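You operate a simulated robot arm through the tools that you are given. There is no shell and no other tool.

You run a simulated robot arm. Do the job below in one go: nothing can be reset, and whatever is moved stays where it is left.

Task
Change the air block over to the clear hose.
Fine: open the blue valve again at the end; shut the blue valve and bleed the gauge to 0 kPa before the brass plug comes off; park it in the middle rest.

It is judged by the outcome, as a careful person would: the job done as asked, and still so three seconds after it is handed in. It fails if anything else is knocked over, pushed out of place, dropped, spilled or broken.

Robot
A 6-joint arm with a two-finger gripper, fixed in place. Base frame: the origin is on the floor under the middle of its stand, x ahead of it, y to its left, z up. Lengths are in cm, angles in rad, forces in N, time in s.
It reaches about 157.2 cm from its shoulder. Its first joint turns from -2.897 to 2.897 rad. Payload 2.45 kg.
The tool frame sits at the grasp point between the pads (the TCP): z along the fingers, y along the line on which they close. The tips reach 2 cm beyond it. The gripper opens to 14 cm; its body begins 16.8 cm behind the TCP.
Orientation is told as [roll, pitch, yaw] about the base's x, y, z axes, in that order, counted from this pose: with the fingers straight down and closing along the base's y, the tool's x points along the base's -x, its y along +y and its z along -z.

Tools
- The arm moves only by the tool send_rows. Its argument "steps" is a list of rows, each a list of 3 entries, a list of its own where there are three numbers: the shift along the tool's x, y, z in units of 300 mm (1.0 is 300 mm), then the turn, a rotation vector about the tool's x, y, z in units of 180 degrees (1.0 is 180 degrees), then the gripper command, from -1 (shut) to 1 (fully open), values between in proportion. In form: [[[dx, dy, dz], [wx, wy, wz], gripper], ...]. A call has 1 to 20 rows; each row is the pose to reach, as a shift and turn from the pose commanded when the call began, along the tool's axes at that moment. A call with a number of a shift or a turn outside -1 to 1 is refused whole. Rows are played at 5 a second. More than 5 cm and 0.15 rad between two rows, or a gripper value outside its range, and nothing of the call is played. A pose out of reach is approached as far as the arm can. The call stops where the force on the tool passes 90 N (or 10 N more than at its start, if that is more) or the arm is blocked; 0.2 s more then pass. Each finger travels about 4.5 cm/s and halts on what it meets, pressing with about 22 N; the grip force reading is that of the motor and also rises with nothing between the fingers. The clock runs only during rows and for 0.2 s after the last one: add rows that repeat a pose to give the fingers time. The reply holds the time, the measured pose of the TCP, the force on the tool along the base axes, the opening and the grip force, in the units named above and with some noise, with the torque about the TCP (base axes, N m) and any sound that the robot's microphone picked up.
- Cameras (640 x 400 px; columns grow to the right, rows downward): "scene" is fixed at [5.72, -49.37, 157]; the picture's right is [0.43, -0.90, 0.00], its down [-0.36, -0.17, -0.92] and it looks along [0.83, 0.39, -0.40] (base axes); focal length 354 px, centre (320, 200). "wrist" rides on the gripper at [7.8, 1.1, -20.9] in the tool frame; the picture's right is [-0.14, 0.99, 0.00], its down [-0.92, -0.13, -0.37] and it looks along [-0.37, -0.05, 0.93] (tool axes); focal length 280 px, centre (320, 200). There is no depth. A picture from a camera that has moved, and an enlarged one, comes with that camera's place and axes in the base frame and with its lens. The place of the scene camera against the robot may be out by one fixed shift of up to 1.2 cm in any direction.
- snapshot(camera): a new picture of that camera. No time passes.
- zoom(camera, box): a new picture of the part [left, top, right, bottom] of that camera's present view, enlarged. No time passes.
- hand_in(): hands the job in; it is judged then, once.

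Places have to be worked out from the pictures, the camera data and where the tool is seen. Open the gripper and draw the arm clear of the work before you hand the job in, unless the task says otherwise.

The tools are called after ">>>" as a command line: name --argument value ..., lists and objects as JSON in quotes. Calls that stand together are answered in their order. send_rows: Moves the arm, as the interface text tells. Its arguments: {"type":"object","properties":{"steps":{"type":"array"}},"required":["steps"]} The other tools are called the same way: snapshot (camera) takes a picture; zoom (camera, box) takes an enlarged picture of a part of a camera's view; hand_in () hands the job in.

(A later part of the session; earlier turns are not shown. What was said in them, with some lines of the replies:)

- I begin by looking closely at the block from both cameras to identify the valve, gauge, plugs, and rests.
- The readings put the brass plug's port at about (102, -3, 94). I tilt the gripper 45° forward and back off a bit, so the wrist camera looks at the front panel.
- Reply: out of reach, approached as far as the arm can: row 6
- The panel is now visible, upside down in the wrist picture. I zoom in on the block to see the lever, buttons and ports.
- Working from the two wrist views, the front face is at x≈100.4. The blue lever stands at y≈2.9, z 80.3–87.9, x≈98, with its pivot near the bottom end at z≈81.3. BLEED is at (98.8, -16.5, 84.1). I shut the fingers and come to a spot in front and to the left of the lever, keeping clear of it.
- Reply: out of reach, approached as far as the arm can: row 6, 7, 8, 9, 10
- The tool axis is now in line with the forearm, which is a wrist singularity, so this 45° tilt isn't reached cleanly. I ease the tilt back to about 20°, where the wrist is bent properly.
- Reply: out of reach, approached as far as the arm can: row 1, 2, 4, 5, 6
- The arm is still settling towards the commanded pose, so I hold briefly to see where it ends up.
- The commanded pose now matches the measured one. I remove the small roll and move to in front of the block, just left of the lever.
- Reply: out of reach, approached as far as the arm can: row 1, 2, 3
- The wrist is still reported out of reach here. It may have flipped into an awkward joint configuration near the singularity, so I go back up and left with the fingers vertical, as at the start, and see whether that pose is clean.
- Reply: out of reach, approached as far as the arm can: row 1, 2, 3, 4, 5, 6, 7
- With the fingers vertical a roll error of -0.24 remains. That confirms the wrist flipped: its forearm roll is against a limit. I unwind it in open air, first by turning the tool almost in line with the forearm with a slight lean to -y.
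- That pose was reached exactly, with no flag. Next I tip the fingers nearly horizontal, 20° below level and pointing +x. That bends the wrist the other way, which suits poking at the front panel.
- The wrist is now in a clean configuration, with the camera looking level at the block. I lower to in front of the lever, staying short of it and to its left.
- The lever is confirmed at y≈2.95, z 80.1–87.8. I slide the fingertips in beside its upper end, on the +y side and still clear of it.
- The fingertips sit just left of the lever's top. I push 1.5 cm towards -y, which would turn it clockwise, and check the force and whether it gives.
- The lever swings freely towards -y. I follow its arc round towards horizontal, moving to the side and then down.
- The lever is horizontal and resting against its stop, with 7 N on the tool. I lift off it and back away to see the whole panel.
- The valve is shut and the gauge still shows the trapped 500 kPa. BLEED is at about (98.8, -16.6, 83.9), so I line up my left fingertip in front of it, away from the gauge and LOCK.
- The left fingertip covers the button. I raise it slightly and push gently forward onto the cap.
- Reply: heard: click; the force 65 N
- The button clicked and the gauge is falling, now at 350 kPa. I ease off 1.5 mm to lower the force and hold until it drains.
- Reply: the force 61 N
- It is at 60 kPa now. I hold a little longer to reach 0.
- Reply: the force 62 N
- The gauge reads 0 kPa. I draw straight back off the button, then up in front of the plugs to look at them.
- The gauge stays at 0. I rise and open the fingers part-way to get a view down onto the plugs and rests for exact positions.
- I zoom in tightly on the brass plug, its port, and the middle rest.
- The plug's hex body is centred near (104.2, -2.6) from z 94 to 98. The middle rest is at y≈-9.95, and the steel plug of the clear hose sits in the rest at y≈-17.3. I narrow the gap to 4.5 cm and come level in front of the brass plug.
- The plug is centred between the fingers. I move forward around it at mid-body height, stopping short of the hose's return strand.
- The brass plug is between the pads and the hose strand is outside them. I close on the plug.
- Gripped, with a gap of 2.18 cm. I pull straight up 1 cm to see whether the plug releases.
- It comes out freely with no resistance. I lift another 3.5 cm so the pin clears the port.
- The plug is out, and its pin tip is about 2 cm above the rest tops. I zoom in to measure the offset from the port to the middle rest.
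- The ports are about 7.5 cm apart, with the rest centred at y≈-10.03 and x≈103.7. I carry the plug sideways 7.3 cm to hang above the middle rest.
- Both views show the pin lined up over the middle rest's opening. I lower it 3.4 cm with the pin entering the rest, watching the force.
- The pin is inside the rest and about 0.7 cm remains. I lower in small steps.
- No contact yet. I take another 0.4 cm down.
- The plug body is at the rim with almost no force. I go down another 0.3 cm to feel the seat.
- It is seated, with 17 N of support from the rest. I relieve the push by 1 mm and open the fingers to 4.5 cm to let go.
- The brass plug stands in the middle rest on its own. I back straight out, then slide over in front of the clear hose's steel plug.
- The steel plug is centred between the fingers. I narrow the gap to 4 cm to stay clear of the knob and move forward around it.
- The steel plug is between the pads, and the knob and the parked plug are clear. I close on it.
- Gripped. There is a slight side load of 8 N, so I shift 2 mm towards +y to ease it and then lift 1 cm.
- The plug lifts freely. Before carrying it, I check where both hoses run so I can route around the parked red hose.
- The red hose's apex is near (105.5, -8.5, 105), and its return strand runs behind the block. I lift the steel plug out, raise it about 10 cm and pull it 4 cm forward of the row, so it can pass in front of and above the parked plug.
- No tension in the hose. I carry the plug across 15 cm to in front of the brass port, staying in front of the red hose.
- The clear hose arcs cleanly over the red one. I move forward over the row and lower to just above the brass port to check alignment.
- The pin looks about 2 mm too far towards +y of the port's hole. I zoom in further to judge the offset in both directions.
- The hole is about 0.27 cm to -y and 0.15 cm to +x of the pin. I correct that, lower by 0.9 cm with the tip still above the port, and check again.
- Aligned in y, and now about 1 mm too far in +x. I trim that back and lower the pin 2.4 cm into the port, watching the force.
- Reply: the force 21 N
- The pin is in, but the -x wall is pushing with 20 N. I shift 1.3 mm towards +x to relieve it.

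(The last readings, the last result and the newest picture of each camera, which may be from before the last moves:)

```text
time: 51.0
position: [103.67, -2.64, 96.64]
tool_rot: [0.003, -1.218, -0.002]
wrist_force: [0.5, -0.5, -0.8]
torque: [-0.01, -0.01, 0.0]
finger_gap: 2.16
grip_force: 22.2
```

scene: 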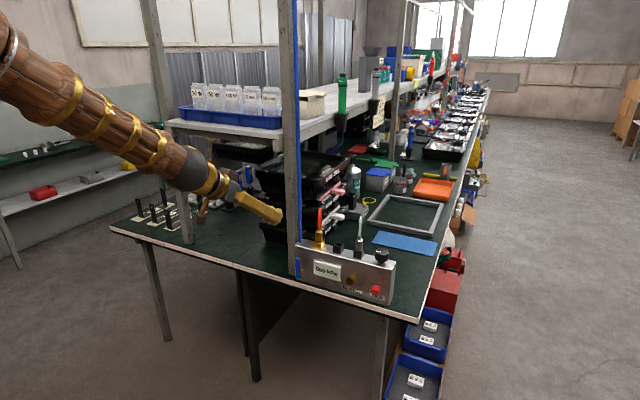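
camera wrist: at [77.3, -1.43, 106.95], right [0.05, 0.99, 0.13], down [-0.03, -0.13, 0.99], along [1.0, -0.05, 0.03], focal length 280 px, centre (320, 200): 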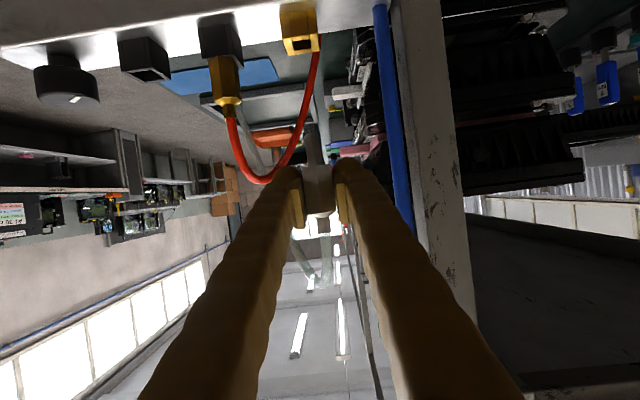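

The side load is gone. I press down 0.4 cm further.

>>> send_rows --steps '[[[0.0063, 0, 0.0023], [0, 0, 0], -1], [[0.0125, 0, 0.0046], [0, 0, 0], -1], [[0.0125, 0, 0.0046], [0, 0, 0], -1]]'

>>> zoom --camera "wrist" --box '[260, 95, 380, 185]'

```text
time: 51.8
position: [103.74, -2.68, 96.4]
tool_rot: [0.002, -1.221, -0.002]
wrist_force: [0.6, 1.5, -0.9]
torque: [0.07, -0.02, -0.02]
finger_gap: 2.12
grip_force: 22.6
```

```text
4.44 times, centred on (320, 140) of wrist
camera zoom: at [81.45, -1.64, 96.23], right [0.05, 0.99, 0.13], down [-0.03, -0.13, 0.99], along [1.0, -0.05, 0.02], focal length 1246 px, centre (320, 467)
```

zoom: 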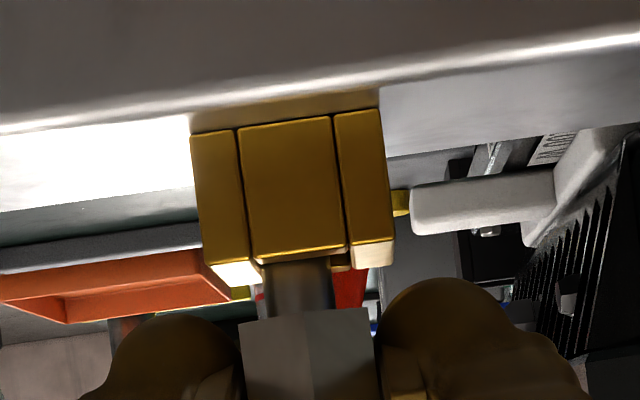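

No contact yet, and the gap to the port is still larger than the brass plug's was. I lower another 0.3 cm.

>>> send_rows --steps '[[[0.0047, 0, 0.0017], [0, 0, 0], -1], [[0.0094, 0, 0.0034], [0, 0, 0], -1], [[0.0094, 0, 0.0034], [0, 0, 0], -1]]'

>>> zoom --camera "wrist" --box '[260, 95, 380, 185]'

```text
time: 52.6
position: [103.86, -2.68, 96.06]
tool_rot: [0.002, -1.221, -0.002]
wrist_force: [-0.3, 0.2, -0.9]
torque: [0.06, 0.01, 0.0]
finger_gap: 2.16
grip_force: 22.1
```

```text
4.44 times, centred on (320, 140) of wrist
camera zoom: at [81.46, -1.61, 95.93], right [0.05, 0.99, 0.13], down [-0.03, -0.13, 0.99], along [1.0, -0.05, 0.03], focal length 1246 px, centre (320, 467)
```

zoom: 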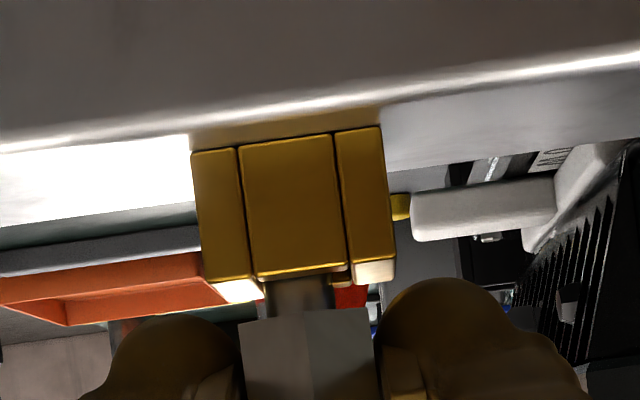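

Still free, with about half a centimetre of gap. I continue another 0.3 cm.

>>> send_rows --steps '[[[0.0047, 0, 0.0017], [0, 0, 0], -1], [[0.0094, 0, 0.0034], [0, 0, 0], -1], [[0.0094, 0, 0.0034], [0, 0, 0], -1]]'

>>> zoom --camera "wrist" --box '[260, 95, 380, 185]'

```text
time: 53.4
position: [103.73, -2.75, 95.79]
tool_rot: [0.002, -1.223, -0.001]
wrist_force: [0.9, 3.7, 7.1]
torque: [0.1, -0.03, -0.02]
finger_gap: 2.16
grip_force: 21.9
```

```text
4.44 times, centred on (320, 140) of wrist
camera zoom: at [81.47, -1.64, 95.65], right [0.05, 0.99, 0.13], down [-0.03, -0.13, 0.99], along [1.0, -0.05, 0.03], focal length 1246 px, centre (320, 467)
```

zoom: 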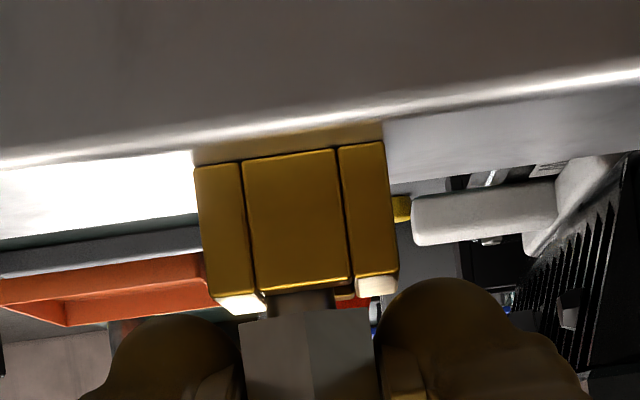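

Contact: 7 N upward, with the gap now like the brass plug's was. I press a little more to make sure it bottoms or latches.

>>> send_rows --steps '[[[0.0031, 0, 0.0011], [0, 0, 0], -1], [[0.0063, 0, 0.0023], [0, 0, 0], -1], [[0.0063, 0, 0.0023], [0, 0, 0], -1], [[0.0063, 0, 0.0023], [0, 0, 0], -1]]'

>>> zoom --camera "wrist" --box '[260, 95, 380, 185]'

```text
time: 54.4
position: [103.81, -2.77, 95.78]
tool_rot: [0.001, -1.224, -0.002]
wrist_force: [7.2, 2.7, 16.9]
torque: [0.16, -0.25, 0.03]
finger_gap: 2.14
grip_force: 21.5
```

```text
4.44 times, centred on (320, 140) of wrist
camera zoom: at [81.43, -1.64, 95.48], right [0.05, 0.99, 0.13], down [-0.03, -0.13, 0.99], along [1.0, -0.05, 0.03], focal length 1246 px, centre (320, 467)
```

zoom: 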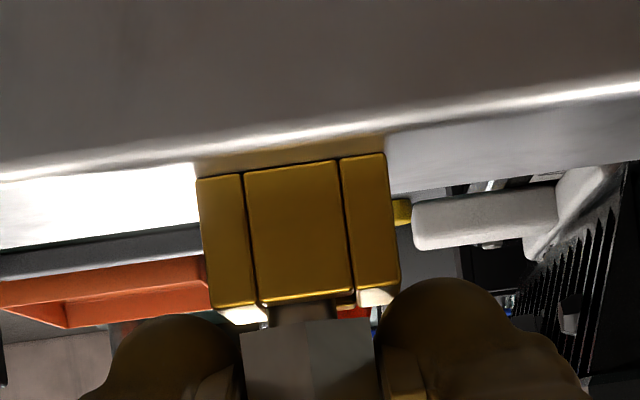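

The plug has bottomed out, since the fingers slipped slightly down on it, and it sits as deep as the brass plug did. I relieve the push and open the fingers to 4 cm.

>>> send_rows --steps '[[[-0.004, 0, -0.0014], [0, 0, 0], -1], [[-0.004, 0, -0.0014], [0, 0, 0], -0.8], [[-0.004, 0, -0.0014], [0, 0, 0], -0.6], [[-0.004, 0, -0.0014], [0, 0, 0], -0.43], [[-0.004, 0, -0.0014], [0, 0, 0], -0.43], [[-0.004, 0, -0.0014], [0, 0, 0], -0.43]]'

>>> zoom --camera "wrist" --box '[240, 95, 400, 215]'

>>> zoom --camera "scene" --box '[280, 190, 370, 260]'

```text
time: 55.8
position: [103.73, -2.63, 95.75]
tool_rot: [0.001, -1.222, 0.0]
wrist_force: [0.5, 0.4, -0.6]
torque: [0.01, 0.01, -0.04]
finger_gap: 3.96
grip_force: 0.1
```

```text
3.33 times, centred on (320, 155) of wrist
camera zoom: at [81.42, -1.62, 95.51], right [0.05, 0.99, 0.13], down [-0.03, -0.13, 0.99], along [1.0, -0.05, 0.03], focal length 935 px, centre (320, 350)
```

zoom: 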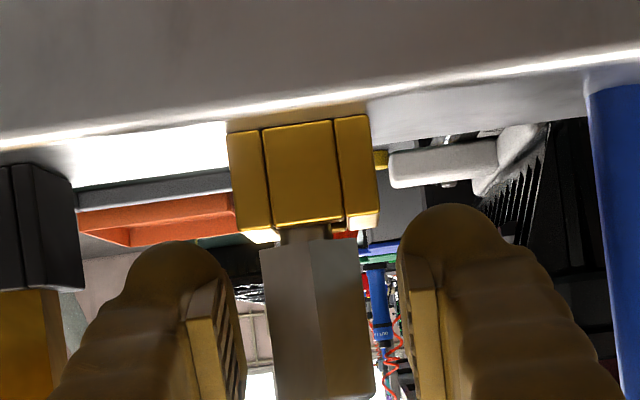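

```text
5.71 times, centred on (325, 225) of scene
camera zoom: at [5.72, -49.37, 157.0], right [0.43, -0.9, 0.0], down [-0.36, -0.17, -0.92], along [0.83, 0.39, -0.4], focal length 2022 px, centre (291, 57)
```

zoom: 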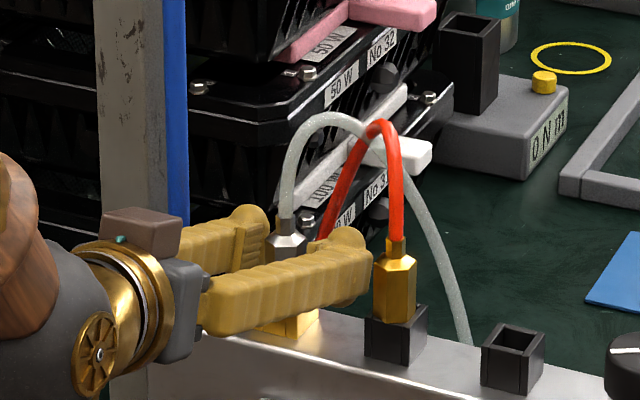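

The steel plug stands seated in the brass port. I back straight out, then swing down and away in front of the panel to see the lever and gauge before reopening.

>>> send_rows --steps '[[[0.0342, 0, -0.094], [0, 0, 0], -0.43], [[0.0684, 0, -0.188], [0, 0, 0], -0.43], [[0.1026, 0, -0.282], [0, 0, 0], -0.43], [[0.137, 0, -0.376], [0, 0, 0], -0.6], [[0.137, 0, -0.376], [0, 0, 0], -0.8], [[0.137, 0, -0.376], [0, 0, 0], -1]]'

>>> snapshot --camera "wrist"

>>> zoom --camera "scene" --box '[270, 180, 410, 300]'

```text
time: 57.2
position: [91.68, -2.74, 95.65]
tool_rot: [0.001, -1.222, -0.002]
wrist_force: [0.7, -0.2, -0.5]
torque: [-0.01, 0.0, -0.01]
finger_gap: 0.0
grip_force: 15.8
```

```text
taken
camera wrist: at [69.33, -1.71, 95.56], right [0.05, 0.99, 0.13], down [-0.03, -0.13, 0.99], along [1.0, -0.05, 0.03], focal length 280 px, centre (320, 200)
```

wrist: 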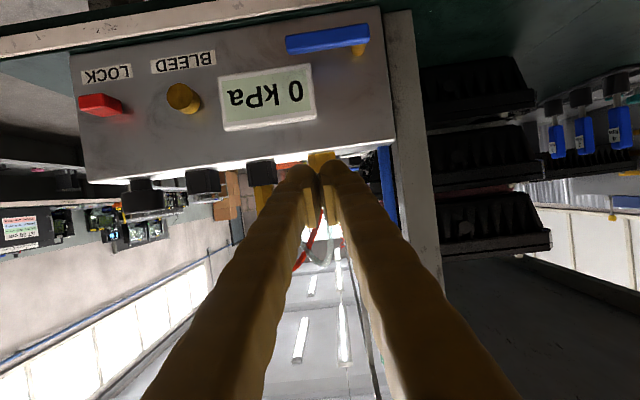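

```text
3.33 times, centred on (340, 240) of scene
camera zoom: at [5.72, -49.37, 157.0], right [0.43, -0.9, 0.0], down [-0.36, -0.17, -0.92], along [0.83, 0.39, -0.4], focal length 1180 px, centre (253, 67)
```

zoom: 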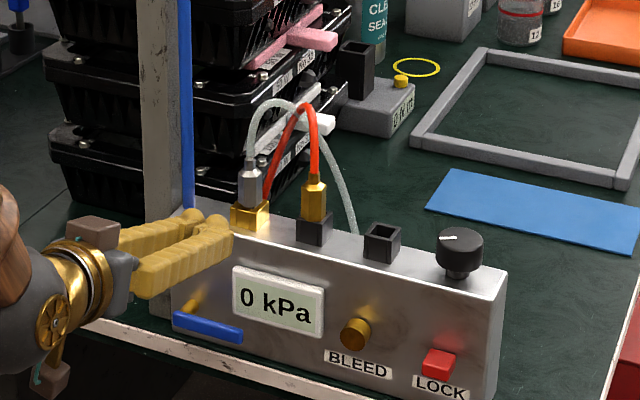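

All is in place: clear hose in the port, brass plug in the middle rest, gauge at 0. Next I drop down in front of the lever, which lies horizontal at z≈81, to get a level look.

>>> send_rows --steps '[[[0.12, -0.012, 0.0], [0, 0, 0], -1], [[0.25, -0.024, 0.03], [0, 0, 0], -1], [[0.38, -0.036, 0.08], [0, 0, 0], -1], [[0.5069, -0.0467, 0.1255], [0, 0, 0], -1], [[0.5069, -0.0467, 0.1255], [0, 0, 0], -1]]'

>>> snapshot --camera "wrist"

>>> zoom --camera "scene" --box '[250, 215, 350, 300]'

```text
time: 58.4
position: [90.15, -3.95, 80.21]
tool_rot: [0.0, -1.222, -0.002]
wrist_force: [-0.4, 0.5, -0.8]
torque: [0.0, 0.02, 0.0]
finger_gap: 0.0
grip_force: 21.8
```

```text
taken
camera wrist: at [67.77, -2.92, 80.1], right [0.05, 0.99, 0.13], down [-0.03, -0.13, 0.99], along [1.0, -0.05, 0.03], focal length 280 px, centre (320, 200)
```

wrist: 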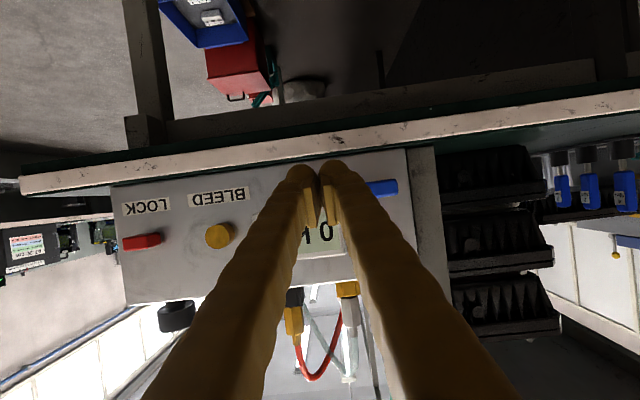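

```text
4.71 times, centred on (300, 258) of scene
camera zoom: at [5.72, -49.37, 157.0], right [0.43, -0.9, 0.0], down [-0.36, -0.17, -0.92], along [0.83, 0.39, -0.4], focal length 1666 px, centre (414, -71)
```

zoom: 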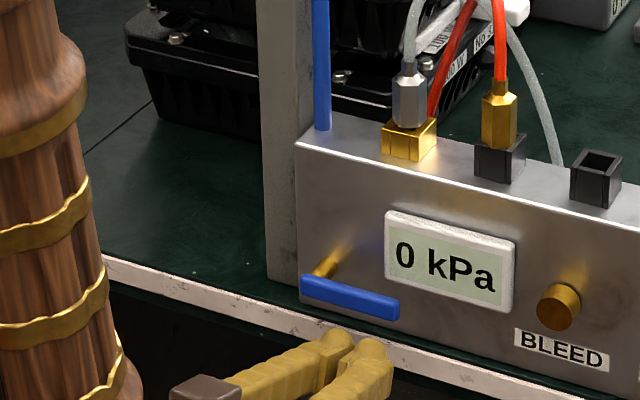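

>>> zoom --camera "wrist" --box '[230, 110, 430, 235]'

```text
3.20 times, centred on (330, 172) of wrist
camera zoom: at [67.77, -2.92, 80.1], right [0.05, 0.99, 0.13], down [-0.03, -0.13, 0.99], along [1.0, -0.05, 0.03], focal length 897 px, centre (288, 288)
```

zoom: 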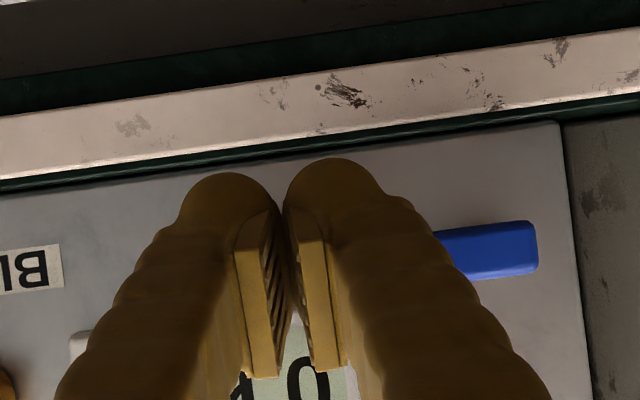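

The lever spans z 79.9–81.6 and the bench top is near 76.3, so the closed fingers fit beneath it. I go down and slide them in under the lever's free end.

>>> send_rows --steps '[[[0.0501, 0, 0.0182], [0, 0, 0], -1], [[0.0262, 0, 0.084], [0, 0, 0], -1], [[0.0022, 0, 0.1498], [0, 0, 0], -1], [[-0.0114, 0, 0.1874], [0, 0, 0], -1], [[-0.0223, 0, 0.2172], [0, 0, 0], -1], [[-0.0223, 0, 0.2172], [0, 0, 0], -1]]'

>>> zoom --camera "wrist" --box '[230, 110, 430, 235]'

>>> zoom --camera "scene" --box '[260, 225, 350, 295]'

```text
time: 59.8
position: [96.63, -3.98, 78.56]
tool_rot: [0.003, -1.223, 0.0]
wrist_force: [-0.8, -0.3, -0.5]
torque: [-0.02, 0.05, 0.0]
finger_gap: 0.0
grip_force: 21.4
```

```text
3.20 times, centred on (330, 172) of wrist
camera zoom: at [74.18, -2.93, 78.39], right [0.05, 0.99, 0.13], down [-0.03, -0.13, 0.99], along [1.0, -0.05, 0.03], focal length 897 px, centre (288, 288)
```

zoom: 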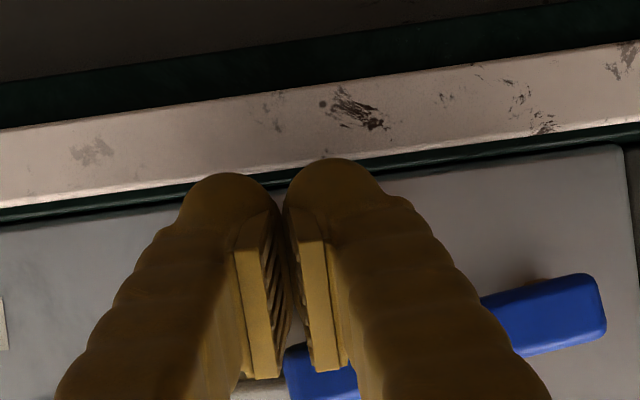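

```text
5.71 times, centred on (305, 260) of scene
camera zoom: at [5.72, -49.37, 157.0], right [0.43, -0.9, 0.0], down [-0.36, -0.17, -0.92], along [0.83, 0.39, -0.4], focal length 2022 px, centre (406, -143)
```

zoom: 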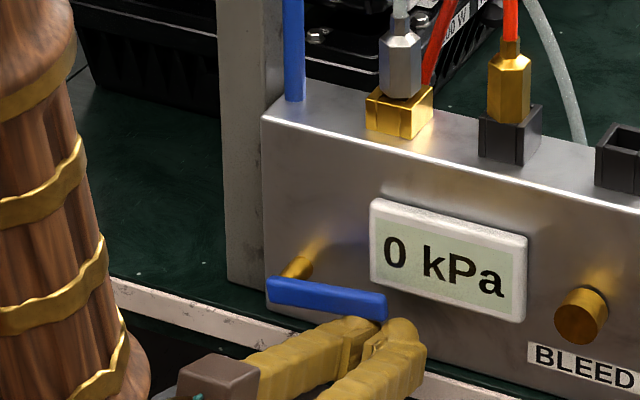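

The fingertips are under the lever's free end. I lift 2.2 cm to start turning it back and check.

>>> send_rows --steps '[[[-0.0219, 0, -0.008], [0, 0, 0], -1], [[-0.0438, 0, -0.016], [0, 0, 0], -1], [[-0.0689, 0, -0.0251], [0, 0, 0], -1], [[-0.0689, 0, -0.0251], [0, 0, 0], -1]]'

>>> zoom --camera "wrist" --box '[230, 110, 430, 235]'

>>> zoom --camera "scene" --box '[260, 225, 350, 295]'

```text
time: 60.8
position: [96.48, -4.07, 80.65]
tool_rot: [0.001, -1.222, -0.002]
wrist_force: [-0.4, 0.0, -0.6]
torque: [0.01, -0.01, -0.02]
finger_gap: 0.0
grip_force: 22.0
```

```text
3.20 times, centred on (330, 172) of wrist
camera zoom: at [74.16, -2.96, 80.59], right [0.05, 0.99, 0.13], down [-0.03, -0.13, 0.99], along [1.0, -0.05, 0.03], focal length 897 px, centre (288, 288)
```

zoom: 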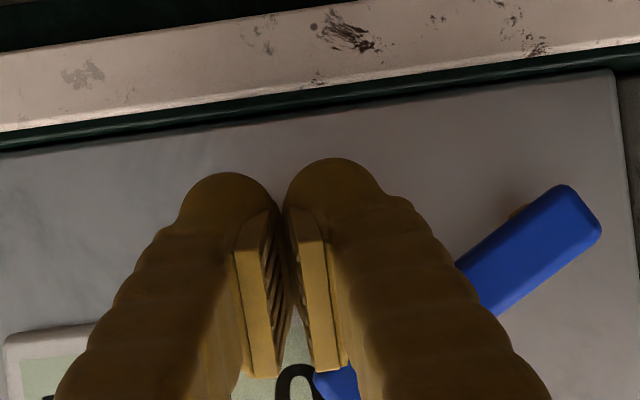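

```text
5.71 times, centred on (305, 260) of scene
camera zoom: at [5.72, -49.37, 157.0], right [0.43, -0.9, 0.0], down [-0.36, -0.17, -0.92], along [0.83, 0.39, -0.4], focal length 2022 px, centre (406, -143)
```

zoom: 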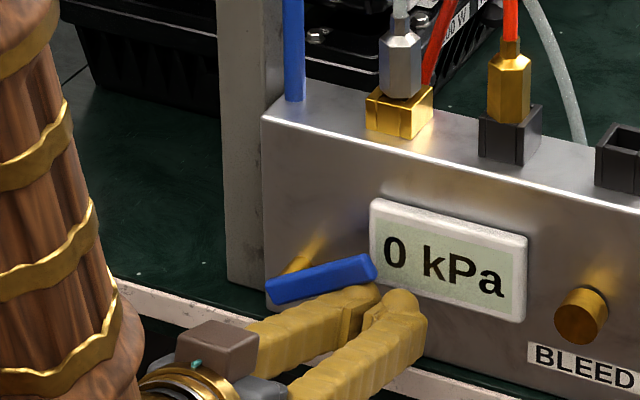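

The lever is following, about 30° so far. I continue along the arc, up and then towards +y, to bring it upright.

>>> send_rows --steps '[[[-0.0282, 0.01, -0.0103], [0, 0, 0], -1], [[-0.0501, 0.0233, -0.0182], [0, 0, 0], -1], [[-0.0689, 0.0417, -0.0251], [0, 0, 0], -1], [[-0.0861, 0.06, -0.0314], [0, 0, 0], -1], [[-0.0986, 0.0867, -0.0359], [0, 0, 0], -1], [[-0.1064, 0.11, -0.0388], [0, 0, 0], -1], [[-0.1064, 0.11, -0.0388], [0, 0, 0], -1]]'

>>> zoom --camera "wrist" --box '[230, 80, 430, 235]'

>>> zoom --camera "scene" --box '[260, 195, 380, 295]'

```text
time: 62.4
position: [96.54, -0.63, 84.13]
tool_rot: [0.001, -1.222, -0.001]
wrist_force: [-0.6, 0.5, -0.7]
torque: [0.01, -0.01, 0.0]
finger_gap: 0.0
grip_force: 22.3
```

```text
2.58 times, centred on (330, 158) of wrist
camera zoom: at [74.13, 0.36, 84.01], right [0.05, 0.99, 0.13], down [-0.03, -0.13, 0.99], along [1.0, -0.05, 0.03], focal length 724 px, centre (294, 310)
```

zoom: 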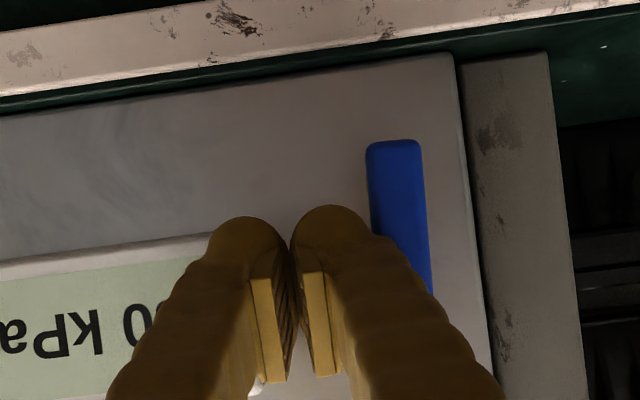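

```text
4.00 times, centred on (320, 245) of scene
camera zoom: at [5.72, -49.37, 157.0], right [0.43, -0.9, 0.0], down [-0.36, -0.17, -0.92], along [0.83, 0.39, -0.4], focal length 1416 px, centre (320, 20)
```

zoom: 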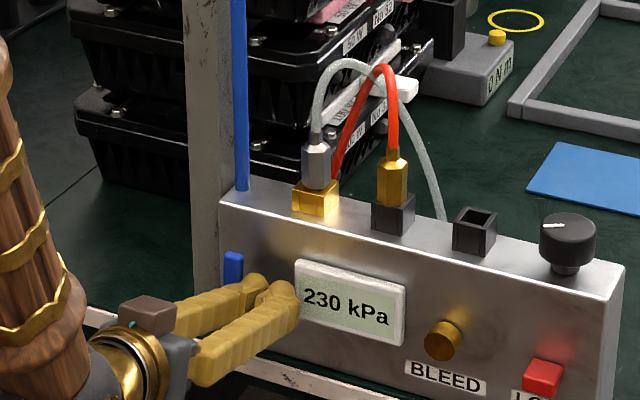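

Pressure is building, at 230 kPa, and the lever is nearly upright. I nudge it further towards +y until I feel the stop.

>>> send_rows --steps '[[[0, 0.01, 0], [0, 0, 0], -1], [[0, 0.02, 0], [0, 0, 0], -1], [[0, 0.02, 0], [0, 0, 0], -1]]'

>>> zoom --camera "wrist" --box '[230, 80, 430, 235]'

>>> zoom --camera "scene" --box '[260, 195, 380, 295]'

```text
time: 63.2
position: [96.36, -0.37, 84.17]
tool_rot: [0.003, -1.222, -0.006]
wrist_force: [-1.9, -32.6, 2.2]
torque: [0.48, -0.01, -0.21]
finger_gap: 0.01
grip_force: 22.0
```

```text
2.58 times, centred on (330, 158) of wrist
camera zoom: at [74.14, 0.78, 84.03], right [0.05, 0.99, 0.13], down [-0.03, -0.13, 0.99], along [1.0, -0.05, 0.03], focal length 724 px, centre (294, 310)
```

zoom: 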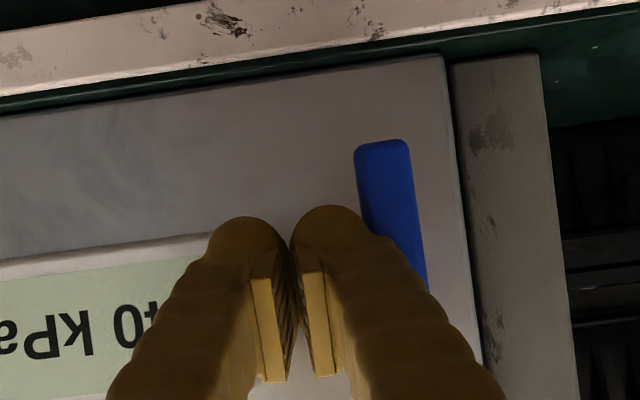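

```text
4.00 times, centred on (320, 245) of scene
camera zoom: at [5.72, -49.37, 157.0], right [0.43, -0.9, 0.0], down [-0.36, -0.17, -0.92], along [0.83, 0.39, -0.4], focal length 1416 px, centre (320, 20)
```

zoom: 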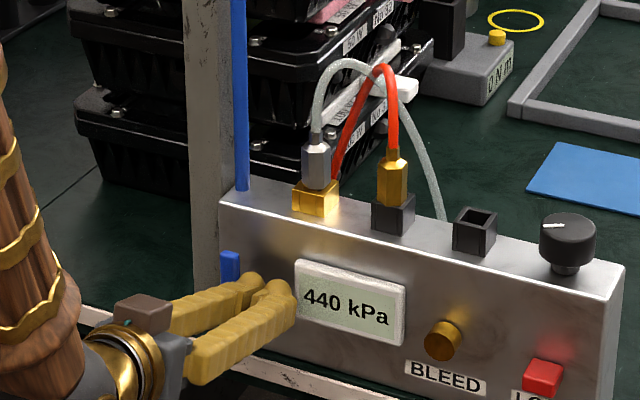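

The lever is upright against its stop, with 33 N reaction, and the gauge is at 440 kPa and rising. I ease off, draw straight back from the panel, and open the gripper while clear.

>>> send_rows --steps '[[[0, -0.0167, 0], [0, 0, 0], -1], [[0.0228, -0.0167, -0.0627], [0, 0, 0], -1], [[0.0456, -0.0167, -0.1253], [0, 0, 0], -1], [[0.0912, -0.0167, -0.2507], [0, 0, 0], -1], [[-0.0113, -0.0167, -0.3589], [0, 0, 0], -0.8], [[-0.1139, -0.0167, -0.4672], [0, 0, 0], -0.5], [[-0.1139, -0.0167, -0.4672], [0, 0, 0], -0.2], [[-0.1139, -0.0167, -0.4672], [0, 0, 0], 0]]'

>>> snapshot --camera "wrist"

>>> zoom --camera "scene" --box '[260, 180, 410, 310]'

```text
time: 65.0
position: [84.33, -0.66, 92.24]
tool_rot: [0.003, -1.221, -0.003]
wrist_force: [0.3, 0.2, 1.1]
torque: [-0.01, -0.02, 0.01]
finger_gap: 6.99
grip_force: 0.0
```

```text
taken
camera wrist: at [61.99, 0.33, 91.97], right [0.05, 0.99, 0.13], down [-0.03, -0.13, 0.99], along [1.0, -0.05, 0.03], focal length 280 px, centre (320, 200)
```

wrist: 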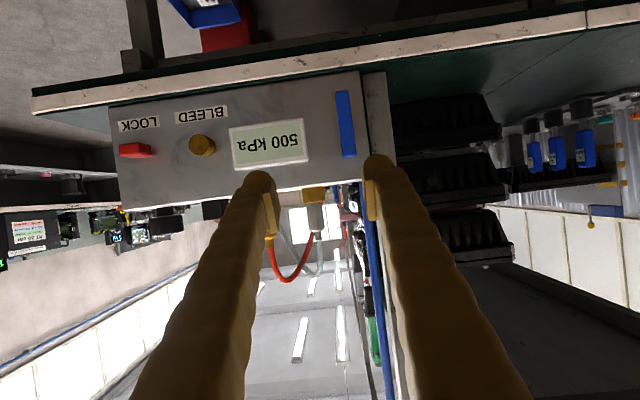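

```text
3.08 times, centred on (335, 245) of scene
camera zoom: at [5.72, -49.37, 157.0], right [0.43, -0.9, 0.0], down [-0.36, -0.17, -0.92], along [0.83, 0.39, -0.4], focal length 1089 px, centre (274, 62)
```

zoom: 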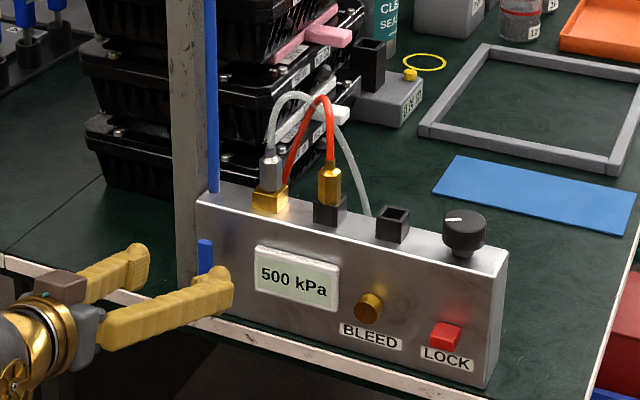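

The gauge is back at 500 kPa, the lever is upright and both plugs are in place. I draw the arm well clear with the gripper open, then check that everything stays put.

>>> send_rows --steps '[[[-0.05, -0.05, -0.09], [0, 0, 0], 0.2], [[-0.13, -0.1, -0.17], [0, 0, 0], 0.4], [[-0.21, -0.15, -0.25], [0, 0, 0], 0.6], [[-0.3, -0.2, -0.33], [0, 0, 0], 0.8], [[-0.38, -0.25, -0.41], [0, 0, 0], 1], [[-0.4614, -0.3, -0.4872], [0, 0, 0], 1], [[-0.4614, -0.3, -0.4872], [0, 0, 0], 1], [[-0.4614, -0.3, -0.4872], [0, 0, 0], 1], [[-0.4614, -0.3, -0.4872], [0, 0, 0], 1], [[-0.4614, -0.3, -0.4872], [0, 0, 0], 1]]'

>>> snapshot --camera "scene"

>>> zoom --camera "scene" --box '[290, 200, 410, 300]'

>>> zoom --camera "wrist" --box '[240, 60, 440, 185]'

```text
time: 67.2
position: [75.56, -9.76, 110.1]
tool_rot: [0.003, -1.223, -0.002]
wrist_force: [-0.4, -0.2, 0.0]
torque: [0.01, -0.04, 0.0]
finger_gap: 13.98
grip_force: 0.1
```

```text
taken
```

scene: 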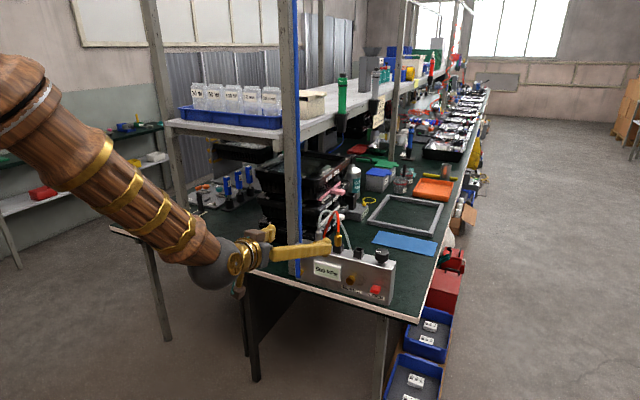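

```text
4.00 times, centred on (350, 250) of scene
camera zoom: at [5.72, -49.37, 157.0], right [0.43, -0.9, 0.0], down [-0.36, -0.17, -0.92], along [0.83, 0.39, -0.4], focal length 1416 px, centre (200, 0)
```

zoom: 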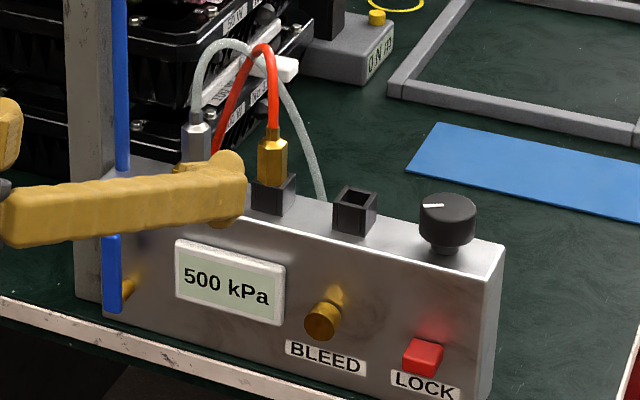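

```text
3.20 times, centred on (340, 122) of wrist
camera zoom: at [53.23, -8.68, 109.87], right [0.05, 0.99, 0.13], down [-0.03, -0.13, 0.99], along [1.0, -0.05, 0.03], focal length 897 px, centre (256, 448)
```

zoom: 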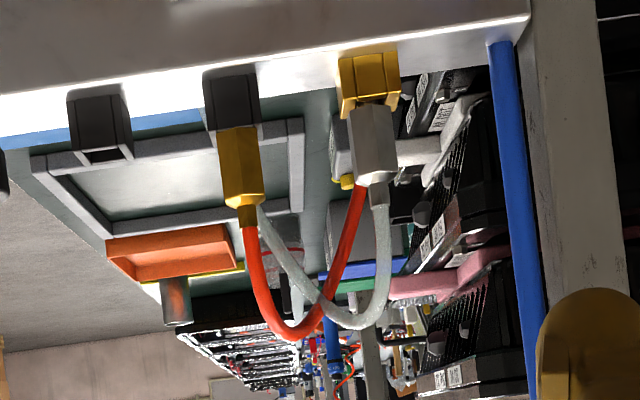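

Both plugs are well seated and the pressure holds at 500 kPa. I pull the arm further back and wait a couple of seconds as a last stability check.

>>> send_rows --steps '[[[0.03, -0.05, -0.1], [0, 0, 0], 1], [[0.05, -0.1, -0.2], [0, 0, 0], 1], [[0.08, -0.15, -0.3], [0, 0, 0], 1], [[0.08, -0.15, -0.3], [0, 0, 0], 1], [[0.08, -0.15, -0.3], [0, 0, 0], 1], [[0.08, -0.15, -0.3], [0, 0, 0], 1], [[0.08, -0.15, -0.3], [0, 0, 0], 1], [[0.08, -0.15, -0.3], [0, 0, 0], 1], [[0.08, -0.15, -0.3], [0, 0, 0], 1], [[0.08, -0.15, -0.3], [0, 0, 0], 1], [[0.08, -0.15, -0.3], [0, 0, 0], 1], [[0.08, -0.15, -0.3], [0, 0, 0], 1]]'

>>> zoom --camera "scene" --box '[280, 195, 410, 300]'

>>> snapshot --camera "scene"

```text
time: 69.8
position: [66.64, -14.33, 111.33]
tool_rot: [0.003, -1.218, -0.002]
wrist_force: [-0.8, 0.2, -0.6]
torque: [-0.01, -0.03, -0.02]
finger_gap: 14.01
grip_force: 0.1
out of reach, approached as far as the arm can: row 3, 4, 5, 6, 7, 8, 9, 10, 11, 12
```

```text
3.81 times, centred on (345, 248) of scene
camera zoom: at [5.72, -49.37, 157.0], right [0.43, -0.9, 0.0], down [-0.36, -0.17, -0.92], along [0.83, 0.39, -0.4], focal length 1348 px, centre (225, 19)
```

zoom: 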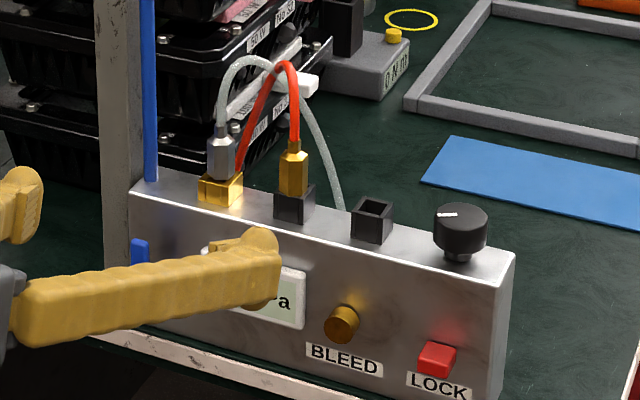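

```text
taken
```

scene: 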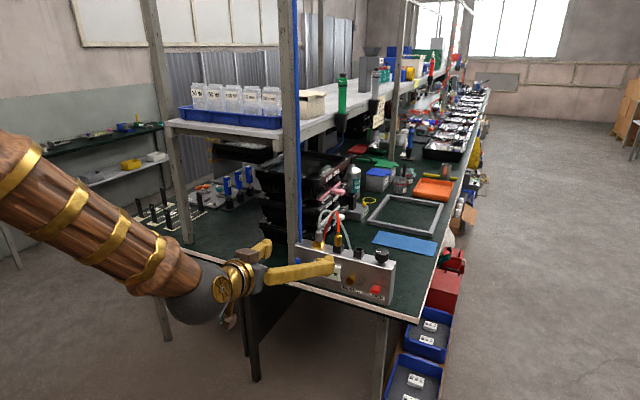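

The arm is more than 25 cm clear with the gripper open. I take one last look at the gauge and lever from the wrist camera.

>>> snapshot --camera "wrist"

>>> zoom --camera "wrist" --box '[200, 20, 440, 170]'

```text
taken
camera wrist: at [44.37, -13.33, 111.23], right [0.05, 0.99, 0.13], down [-0.03, -0.13, 0.99], along [1.0, -0.05, 0.02], focal length 280 px, centre (320, 200)
```

wrist: 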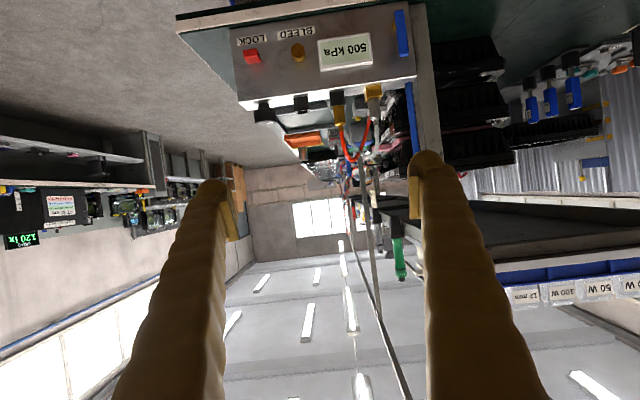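

```text
2.67 times, centred on (320, 95) of wrist
camera zoom: at [44.37, -13.33, 111.23], right [0.05, 0.99, 0.13], down [-0.03, -0.13, 0.99], along [1.0, -0.05, 0.02], focal length 748 px, centre (320, 480)
```

zoom: 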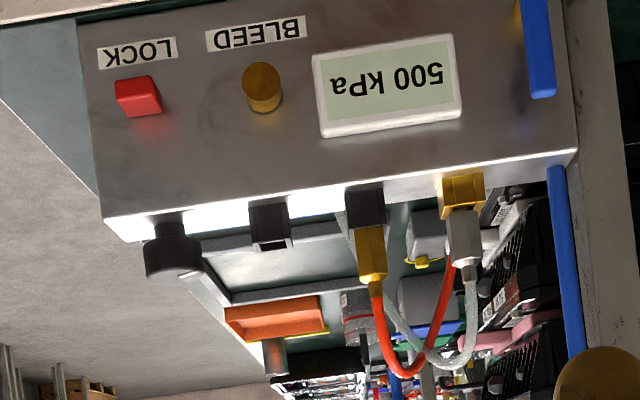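

The final picture shows the clear hose's plug in the brass port, the brass plug in the middle rest, the lever upright and the gauge steady at 500 kPa. LOCK and the knob are untouched and the arm is clear, so I hand the job in.

>>> hand_in

```text
The job is handed in.
```

The air block is now running on the clear hose. I handed the job in with the gauge steady at 500 kPa.

- **Shut and bled first:** I turned the blue valve shut and held BLEED until the gauge read 0 kPa. Only then did the brass plug come off.
- **Brass plug:** it is parked upright in the middle rest.
- **Clear hose:** its plug is fully down in the brass port. The hose passes over the top of the red one.
- **Blue valve:** it is open again, with the lever upright against its stop.

I did not touch LOCK or the knob. I saw nothing else on the bench knocked or moved. The gripper is open and the arm is more than 25 cm clear of the block.
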